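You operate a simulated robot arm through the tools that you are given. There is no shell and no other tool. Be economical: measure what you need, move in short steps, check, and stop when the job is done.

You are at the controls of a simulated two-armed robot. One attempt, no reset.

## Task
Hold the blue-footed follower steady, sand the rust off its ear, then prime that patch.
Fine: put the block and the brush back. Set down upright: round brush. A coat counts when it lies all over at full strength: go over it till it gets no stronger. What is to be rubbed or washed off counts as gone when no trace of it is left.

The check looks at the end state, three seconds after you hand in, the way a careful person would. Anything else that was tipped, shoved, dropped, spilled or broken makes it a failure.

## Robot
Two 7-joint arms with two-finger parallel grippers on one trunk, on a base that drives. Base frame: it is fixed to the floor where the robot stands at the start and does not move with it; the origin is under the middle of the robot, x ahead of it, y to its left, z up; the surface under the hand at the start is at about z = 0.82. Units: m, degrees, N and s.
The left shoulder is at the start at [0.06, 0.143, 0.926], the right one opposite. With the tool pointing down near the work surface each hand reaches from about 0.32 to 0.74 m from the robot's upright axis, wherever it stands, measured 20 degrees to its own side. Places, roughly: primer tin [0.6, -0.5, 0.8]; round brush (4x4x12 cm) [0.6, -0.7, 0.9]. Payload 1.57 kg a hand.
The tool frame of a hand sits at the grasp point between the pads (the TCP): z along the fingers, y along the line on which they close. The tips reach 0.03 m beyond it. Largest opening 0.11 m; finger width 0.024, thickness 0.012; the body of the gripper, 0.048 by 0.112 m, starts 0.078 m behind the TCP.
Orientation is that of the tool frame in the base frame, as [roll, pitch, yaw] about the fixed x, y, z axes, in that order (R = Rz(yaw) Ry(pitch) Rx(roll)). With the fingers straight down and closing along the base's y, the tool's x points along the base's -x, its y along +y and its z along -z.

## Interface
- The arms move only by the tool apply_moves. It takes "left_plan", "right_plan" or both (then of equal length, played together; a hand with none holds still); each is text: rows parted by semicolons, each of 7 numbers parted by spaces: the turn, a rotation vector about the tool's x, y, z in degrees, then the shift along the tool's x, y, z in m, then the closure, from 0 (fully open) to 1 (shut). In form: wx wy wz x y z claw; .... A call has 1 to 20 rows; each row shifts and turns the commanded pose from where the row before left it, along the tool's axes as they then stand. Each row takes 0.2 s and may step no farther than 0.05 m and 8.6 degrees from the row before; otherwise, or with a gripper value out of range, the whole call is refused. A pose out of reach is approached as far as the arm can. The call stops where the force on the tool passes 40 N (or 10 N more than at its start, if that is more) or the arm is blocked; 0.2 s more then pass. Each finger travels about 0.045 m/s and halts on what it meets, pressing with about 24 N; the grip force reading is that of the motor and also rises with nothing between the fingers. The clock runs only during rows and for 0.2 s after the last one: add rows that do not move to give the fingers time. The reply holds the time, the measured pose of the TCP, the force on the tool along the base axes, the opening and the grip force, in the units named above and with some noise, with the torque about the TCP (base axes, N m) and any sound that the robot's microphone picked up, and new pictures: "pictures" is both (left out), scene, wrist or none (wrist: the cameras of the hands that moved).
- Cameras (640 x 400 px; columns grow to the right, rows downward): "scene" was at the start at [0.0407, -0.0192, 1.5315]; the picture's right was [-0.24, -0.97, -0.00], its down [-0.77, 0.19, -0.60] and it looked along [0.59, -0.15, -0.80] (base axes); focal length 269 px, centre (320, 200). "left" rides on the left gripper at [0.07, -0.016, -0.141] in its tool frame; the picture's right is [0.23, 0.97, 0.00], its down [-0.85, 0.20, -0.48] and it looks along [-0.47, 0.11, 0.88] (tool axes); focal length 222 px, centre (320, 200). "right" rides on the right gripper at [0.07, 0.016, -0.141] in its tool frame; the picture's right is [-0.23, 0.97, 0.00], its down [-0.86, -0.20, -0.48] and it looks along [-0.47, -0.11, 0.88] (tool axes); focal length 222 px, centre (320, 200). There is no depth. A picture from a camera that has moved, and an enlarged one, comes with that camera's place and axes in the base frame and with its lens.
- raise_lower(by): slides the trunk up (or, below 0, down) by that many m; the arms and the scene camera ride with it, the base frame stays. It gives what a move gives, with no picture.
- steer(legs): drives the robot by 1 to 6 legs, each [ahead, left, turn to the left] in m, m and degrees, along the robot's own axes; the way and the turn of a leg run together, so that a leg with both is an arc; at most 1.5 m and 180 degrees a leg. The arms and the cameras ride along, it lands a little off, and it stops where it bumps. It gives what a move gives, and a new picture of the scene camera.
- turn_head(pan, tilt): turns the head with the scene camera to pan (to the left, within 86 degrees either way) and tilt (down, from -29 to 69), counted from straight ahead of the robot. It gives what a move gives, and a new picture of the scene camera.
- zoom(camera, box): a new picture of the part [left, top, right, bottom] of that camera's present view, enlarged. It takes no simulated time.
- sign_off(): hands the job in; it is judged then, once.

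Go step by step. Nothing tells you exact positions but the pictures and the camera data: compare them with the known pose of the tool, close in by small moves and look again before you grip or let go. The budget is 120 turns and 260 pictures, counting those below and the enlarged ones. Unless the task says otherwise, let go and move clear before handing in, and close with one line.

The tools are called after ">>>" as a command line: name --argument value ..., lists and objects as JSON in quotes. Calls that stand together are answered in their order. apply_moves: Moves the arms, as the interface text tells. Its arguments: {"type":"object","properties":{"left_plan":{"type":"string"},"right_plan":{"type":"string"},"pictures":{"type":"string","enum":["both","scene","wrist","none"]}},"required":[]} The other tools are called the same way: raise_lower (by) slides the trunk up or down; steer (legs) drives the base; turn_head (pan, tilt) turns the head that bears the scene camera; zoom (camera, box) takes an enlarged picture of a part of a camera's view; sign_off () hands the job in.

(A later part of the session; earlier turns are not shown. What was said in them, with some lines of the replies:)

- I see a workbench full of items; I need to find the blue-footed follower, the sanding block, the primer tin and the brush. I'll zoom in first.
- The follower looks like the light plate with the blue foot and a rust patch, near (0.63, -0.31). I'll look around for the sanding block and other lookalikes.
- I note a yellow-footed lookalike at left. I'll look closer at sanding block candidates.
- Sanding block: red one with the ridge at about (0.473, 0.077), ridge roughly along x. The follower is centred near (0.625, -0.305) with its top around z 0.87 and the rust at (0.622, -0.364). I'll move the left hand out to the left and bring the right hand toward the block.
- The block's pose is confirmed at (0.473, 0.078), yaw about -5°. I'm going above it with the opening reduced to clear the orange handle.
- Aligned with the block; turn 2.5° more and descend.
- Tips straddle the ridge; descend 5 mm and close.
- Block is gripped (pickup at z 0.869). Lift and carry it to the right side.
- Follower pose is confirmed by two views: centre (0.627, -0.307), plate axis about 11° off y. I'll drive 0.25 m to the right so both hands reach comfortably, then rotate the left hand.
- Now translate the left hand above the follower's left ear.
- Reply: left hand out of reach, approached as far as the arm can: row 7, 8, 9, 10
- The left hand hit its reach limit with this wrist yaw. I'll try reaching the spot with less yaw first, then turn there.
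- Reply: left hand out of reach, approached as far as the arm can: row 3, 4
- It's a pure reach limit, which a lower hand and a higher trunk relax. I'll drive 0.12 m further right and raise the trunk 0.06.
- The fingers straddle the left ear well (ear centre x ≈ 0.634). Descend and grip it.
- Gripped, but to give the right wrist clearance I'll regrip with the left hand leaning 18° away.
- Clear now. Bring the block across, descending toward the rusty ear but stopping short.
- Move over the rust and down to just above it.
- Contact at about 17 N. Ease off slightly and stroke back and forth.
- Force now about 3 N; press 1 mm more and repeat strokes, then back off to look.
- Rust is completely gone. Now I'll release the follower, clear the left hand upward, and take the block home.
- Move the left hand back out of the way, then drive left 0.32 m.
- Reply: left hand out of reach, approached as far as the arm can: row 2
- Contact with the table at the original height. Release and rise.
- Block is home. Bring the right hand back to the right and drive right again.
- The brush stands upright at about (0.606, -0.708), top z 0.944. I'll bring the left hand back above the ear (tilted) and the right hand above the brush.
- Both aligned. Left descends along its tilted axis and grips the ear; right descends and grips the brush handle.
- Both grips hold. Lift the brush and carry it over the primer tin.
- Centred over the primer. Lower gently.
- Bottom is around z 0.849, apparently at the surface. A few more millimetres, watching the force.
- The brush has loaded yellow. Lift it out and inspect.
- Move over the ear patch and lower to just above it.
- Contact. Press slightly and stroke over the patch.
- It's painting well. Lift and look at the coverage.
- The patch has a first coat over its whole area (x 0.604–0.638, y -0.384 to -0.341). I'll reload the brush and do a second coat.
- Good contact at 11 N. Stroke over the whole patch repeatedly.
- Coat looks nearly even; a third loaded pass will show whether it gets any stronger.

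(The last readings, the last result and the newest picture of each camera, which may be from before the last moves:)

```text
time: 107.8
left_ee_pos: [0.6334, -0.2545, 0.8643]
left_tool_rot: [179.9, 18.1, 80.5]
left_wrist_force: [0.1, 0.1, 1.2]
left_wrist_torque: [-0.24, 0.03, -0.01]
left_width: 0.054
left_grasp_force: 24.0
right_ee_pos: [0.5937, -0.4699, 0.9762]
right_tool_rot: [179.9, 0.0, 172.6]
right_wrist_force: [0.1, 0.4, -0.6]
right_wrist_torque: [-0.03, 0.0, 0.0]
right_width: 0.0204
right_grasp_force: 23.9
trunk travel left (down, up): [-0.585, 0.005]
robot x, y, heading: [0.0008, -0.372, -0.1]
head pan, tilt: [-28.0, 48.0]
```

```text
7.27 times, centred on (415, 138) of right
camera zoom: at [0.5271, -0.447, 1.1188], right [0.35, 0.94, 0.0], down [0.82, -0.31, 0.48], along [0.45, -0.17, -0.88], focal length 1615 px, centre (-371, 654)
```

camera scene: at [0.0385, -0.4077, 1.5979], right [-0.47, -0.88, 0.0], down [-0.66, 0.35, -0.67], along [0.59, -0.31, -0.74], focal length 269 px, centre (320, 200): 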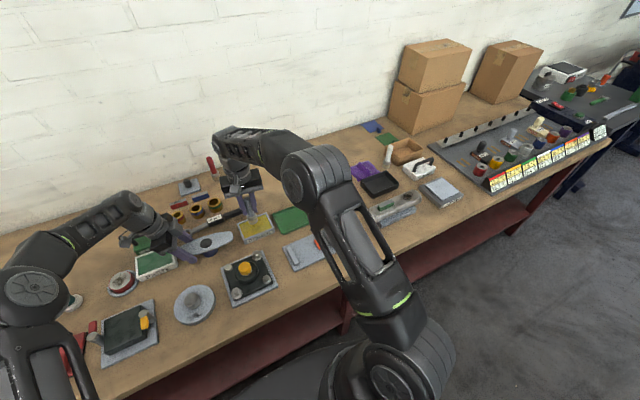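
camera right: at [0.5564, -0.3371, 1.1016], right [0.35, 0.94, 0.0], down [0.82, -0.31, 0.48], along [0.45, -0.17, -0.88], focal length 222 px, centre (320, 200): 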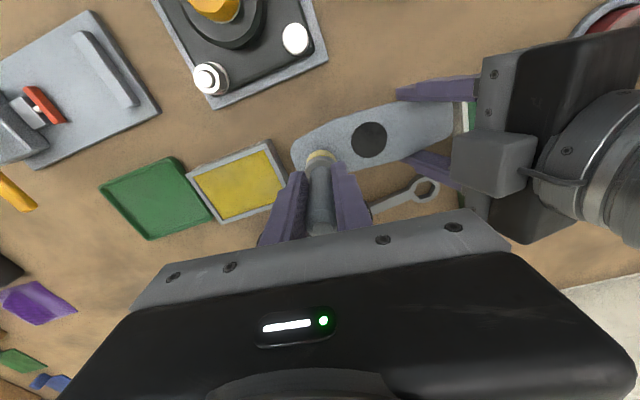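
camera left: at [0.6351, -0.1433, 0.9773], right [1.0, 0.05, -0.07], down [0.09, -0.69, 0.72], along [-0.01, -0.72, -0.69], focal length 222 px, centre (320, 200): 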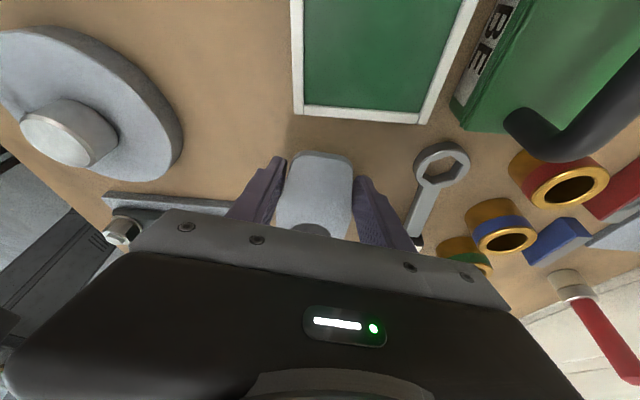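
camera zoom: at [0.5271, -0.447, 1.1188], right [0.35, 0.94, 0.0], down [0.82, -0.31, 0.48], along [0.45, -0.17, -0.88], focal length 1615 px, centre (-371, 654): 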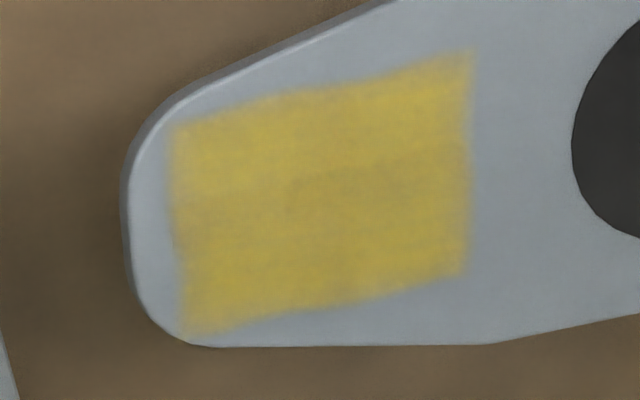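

No change from the previous coat: it's at full strength. Return the brush to its spot.

>>> apply_moves --right_plan "0 0 0 0 0 -0.02 0.95; 0 0 0 -0.0087 -0.0466 0 0.95; 0 0 0 -0.0087 -0.0466 0 0.95; 0 0 0 -0.0087 -0.0466 0 0.95; 0 0 0 -0.0087 -0.0466 0 0.95; 0 0 0 -0.0087 -0.0468 0 0.95; 0 0 0 0 0 0.04 0.95; 0 0 0 0 0 0.04 0.95; 0 0 0 0 0 0.01 0.95; 0 0 0 0 0 0 0.95" --pictures "wrist"

>>> zoom --camera "scene" --box '[270, 170, 370, 240]'

```text
time: 110.0
left_ee_pos: [0.6326, -0.2546, 0.8648]
left_tool_rot: [179.9, 18.0, 80.5]
left_wrist_force: [-0.4, 0.9, 2.5]
left_wrist_torque: [-0.27, 0.05, -0.01]
left_width: 0.0538
left_grasp_force: 23.8
right_ee_pos: [0.6075, -0.7106, 0.9056]
right_tool_rot: [180.0, 0.1, 172.6]
right_wrist_force: [0.2, 0.3, 0.1]
right_wrist_torque: [0.0, 0.01, 0.01]
right_width: 0.0203
right_grasp_force: 23.4
trunk travel left (down, up): [-0.585, 0.005]
robot x, y, heading: [0.0025, -0.371, -0.0]
head pan, tilt: [-28.0, 48.0]
camera right: at [0.5407, -0.6868, 1.0474], right [0.35, 0.94, 0.0], down [0.82, -0.31, 0.48], along [0.45, -0.17, -0.88], focal length 222 px, centre (320, 200)
```

right: 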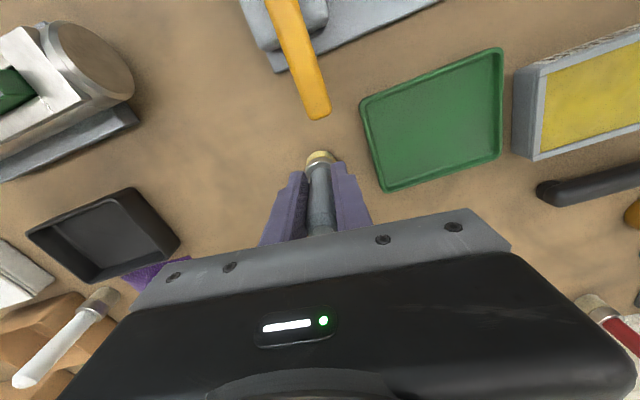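

```text
5.71 times, centred on (320, 205) of scene
camera zoom: at [0.0379, -0.4078, 1.598], right [-0.47, -0.88, 0.0], down [-0.66, 0.35, -0.67], along [0.59, -0.31, -0.74], focal length 1538 px, centre (320, 171)
```

zoom: 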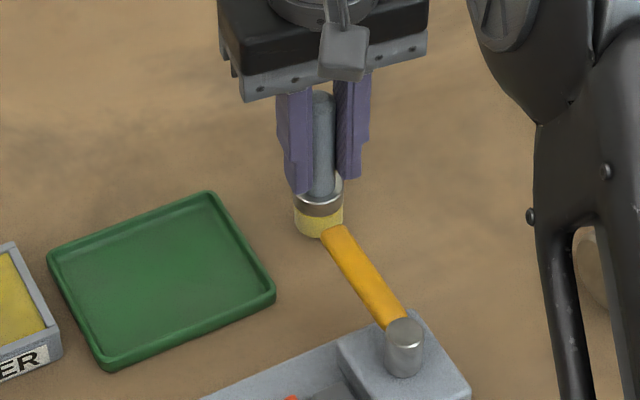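

>>> apply_moves --right_plan "0 0 0 0 0.003 0.003 0.95; 0 0 0 0 0 0.002 0.95; 0 0 0 0 0 0.001 0.95; 0 0 0 0 0 0 0.95" --pictures "none"

```text
time: 111.0
left_ee_pos: [0.6329, -0.2536, 0.8638]
left_tool_rot: [180.0, 18.0, 80.4]
left_wrist_force: [1.1, 0.4, 0.1]
left_wrist_torque: [0.06, -0.05, 0.09]
left_width: 0.0541
left_grasp_force: 24.2
right_ee_pos: [0.6074, -0.7062, 0.8995]
right_tool_rot: [180.0, 0.1, 172.5]
right_wrist_force: [-3.4, 0.5, 11.1]
right_wrist_torque: [0.0, 0.0, 0.01]
right_width: 0.0202
right_grasp_force: 24.2
trunk travel left (down, up): [-0.585, 0.005]
robot x, y, heading: [-0.0021, -0.3654, -0.1]
head pan, tilt: [-28.0, 48.0]
```

On the table. Ease off a hair, open, and rise straight up.

>>> apply_moves --right_plan "0 0 0 0 0 -0.0007 0.95; 0 0 0 0 0 0 0.8; 0 0 0 0 0 0 0.7; 0 0 0 0 0 0 0.6; 0 0 0 0 0 0 0.5; 0 0 0 0 0 0 0.5; 0 0 0 0 0 -0.02 0.5; 0 0 0 0 0 -0.03 0.5; 0 0 0 0 0 -0.04 0.5; 0 0 0 0 0 0 0.5" --pictures "wrist"

>>> zoom --camera "scene" --box '[150, 160, 350, 280]'

```text
time: 113.2
left_ee_pos: [0.6333, -0.2533, 0.8652]
left_tool_rot: [179.9, 18.0, 80.4]
left_wrist_force: [0.1, 0.2, -0.3]
left_wrist_torque: [-0.09, 0.06, -0.04]
left_width: 0.0541
left_grasp_force: 23.9
right_ee_pos: [0.6074, -0.705, 0.9924]
right_tool_rot: [180.0, 0.0, 172.5]
right_wrist_force: [0.2, 0.8, 0.2]
right_wrist_torque: [0.01, 0.02, 0.01]
right_width: 0.0551
right_grasp_force: 0.1
trunk travel left (down, up): [-0.585, 0.005]
robot x, y, heading: [0.0015, -0.3707, 0.1]
head pan, tilt: [-28.0, 48.0]
camera right: at [0.5414, -0.6809, 1.1345], right [0.35, 0.94, 0.0], down [0.82, -0.31, 0.48], along [0.45, -0.17, -0.88], focal length 222 px, centre (320, 200)
```

right: 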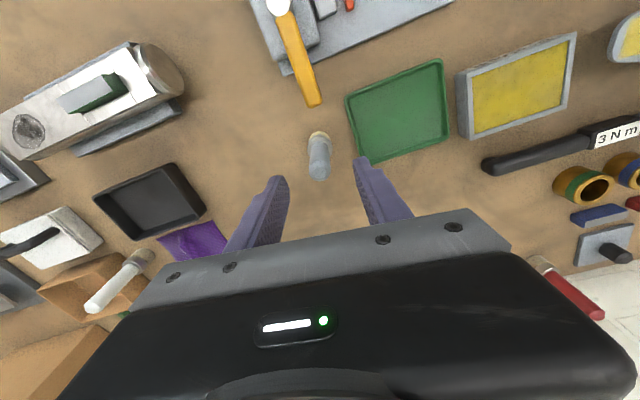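

```text
3.20 times, centred on (250, 220) of scene
camera zoom: at [0.038, -0.4078, 1.5979], right [-0.47, -0.88, 0.0], down [-0.66, 0.35, -0.67], along [0.59, -0.31, -0.74], focal length 862 px, centre (544, 136)
```

zoom: 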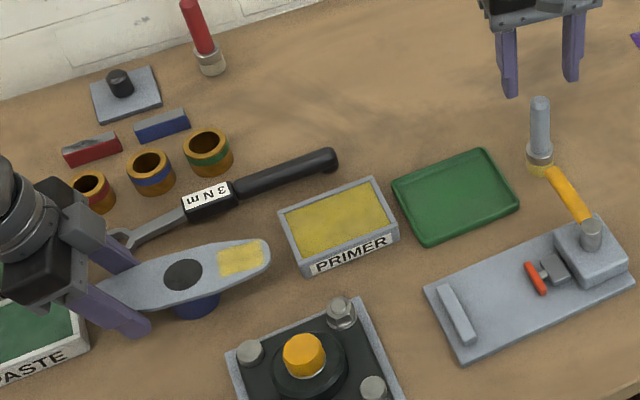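

Brush stands upright in place. The follower crept about 5 mm in the grip, so I'll ease it back by that, then release and retreat the left hand.

>>> apply_moves --left_plan "0 0 0 0.0024 0 -0.0008 0.9; 0 0 0 0.0024 0 -0.0008 0.9; 0 0 0 0 0 0 0.9; 0 0 0 0 0 0 0.7; 0 0 0 0 0 0 0.4; 0 0 0 0 0 0 0.3; 0 0 0 0 0 0 0.3; 0 0 0 0 0 -0.02 0.3; 0 0 0 0 0 -0.04 0.3; 0 0 0 0 0 -0.04 0.3; 0 6 0 0 0 -0.03 0.3; 0 6 0 0 0 -0.02 0.3; 0 6 0 0 0 0 0.3; 0 0 0 0.0305 -0.034 0 0.3; 0 0 0 0.0305 -0.034 0 0.3; 0 0 0 0.0305 -0.034 0 0.3; 0 0 0 0.0305 -0.034 0 0.3; 0 0 0 0.0305 -0.034 0 0.3" --right_plan "0 0 0 0 0 0 0.5; 0 0 0 0 0 0 0.5; 0 0 0 0 0 0 0.5; 0 0 0 0 0 0 0.5; 0 0 0 0 0 0 0.5; 0 0 0 0 0 0 0.5; 0 0 0 0 0 0 0.5; 0 0 0 0 0 -0.02 0.5; 0 0 0 0.03 0 -0.02 0.5; 0 0 0 0.03 0 -0.02 0.5; 0 0 0 0.03 0 -0.01 0.5; 0 0 0 0.03 0 0 0.5; 0 0 0 0.03 0 0 0.5; 0 0 0 0 0 0 0.5; 0 0 0 0 0 0 0.5; 0 0 0 0 0 0 0.5; 0 0 0 0 0 0 0.5; 0 0 0 0 0 0 0.5" --pictures "scene"

>>> zoom --camera "scene" --box '[150, 160, 350, 280]'

```text
time: 117.0
left_ee_pos: [0.4976, -0.0287, 1.0074]
left_tool_rot: [179.8, 0.1, 80.4]
left_wrist_force: [-0.2, 0.0, -0.1]
left_wrist_torque: [0.01, -0.03, -0.01]
left_width: 0.0769
left_grasp_force: 0.0
right_ee_pos: [0.4583, -0.685, 1.0583]
right_tool_rot: [179.9, 0.0, 172.5]
right_wrist_force: [-0.1, 0.0, -0.4]
right_wrist_torque: [-0.03, 0.0, 0.02]
right_width: 0.0549
right_grasp_force: 0.0
trunk travel left (down, up): [-0.585, 0.005]
robot x, y, heading: [0.0007, -0.3696, -0.0]
head pan, tilt: [-28.0, 48.0]
camera scene: at [0.0371, -0.4072, 1.598], right [-0.47, -0.88, 0.0], down [-0.66, 0.35, -0.67], along [0.59, -0.31, -0.74], focal length 269 px, centre (320, 200)
```

scene: 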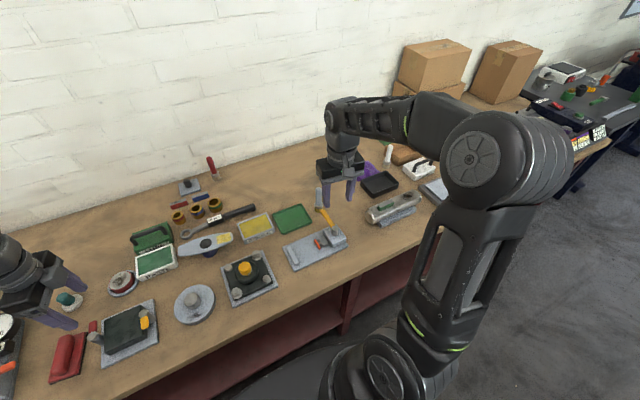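

```text
3.20 times, centred on (250, 220) of scene
camera zoom: at [0.0371, -0.4072, 1.598], right [-0.47, -0.88, 0.0], down [-0.66, 0.35, -0.67], along [0.59, -0.31, -0.74], focal length 862 px, centre (544, 136)
```

zoom: 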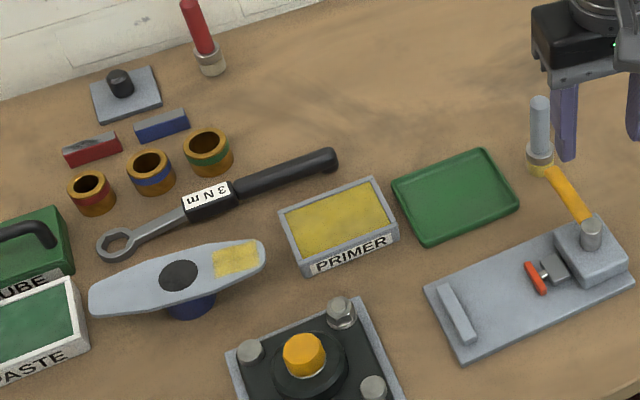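

Everything stands where it should; one last look at the coat.

>>> zoom --camera "scene" --box '[214, 230, 238, 245]'

>>> zoom --camera "scene" --box '[0, 220, 240, 400]'

```text
16.00 times, centred on (226, 238) of scene
camera zoom: at [0.0371, -0.4072, 1.598], right [-0.47, -0.88, 0.0], down [-0.66, 0.35, -0.67], along [0.59, -0.31, -0.74], focal length 4308 px, centre (1824, -400)
```

zoom: 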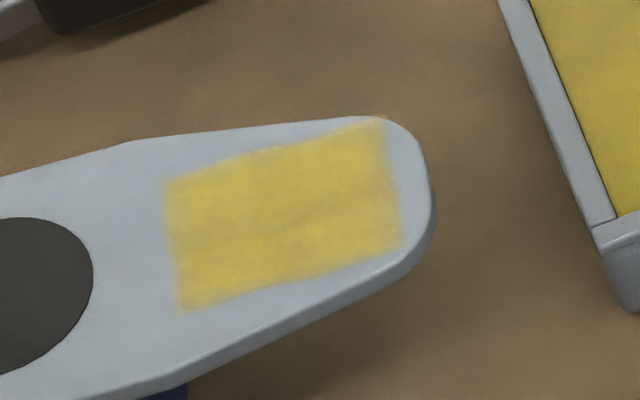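

```text
2.22 times, centred on (120, 310) of scene
camera zoom: at [0.0371, -0.4072, 1.598], right [-0.47, -0.88, 0.0], down [-0.66, 0.35, -0.67], along [0.59, -0.31, -0.74], focal length 598 px, centre (764, -44)
```

zoom: 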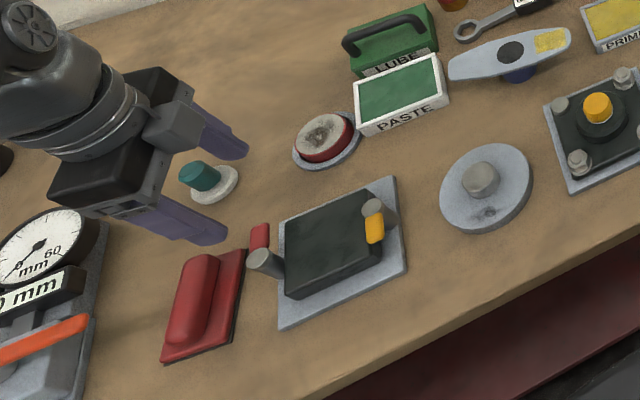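

The last look shows an even coat over the patch, the block and brush back in their places, and both hands clear, so I'm handing in.

>>> sign_off

```text
The job is handed in.
```

I sanded the rust off the blue-footed follower's ear and primed the patch to full strength, holding the follower throughout. The sanding block is back in place, the round brush stands upright in its spot, and the follower crept about 5 mm during priming, so I moved it back.
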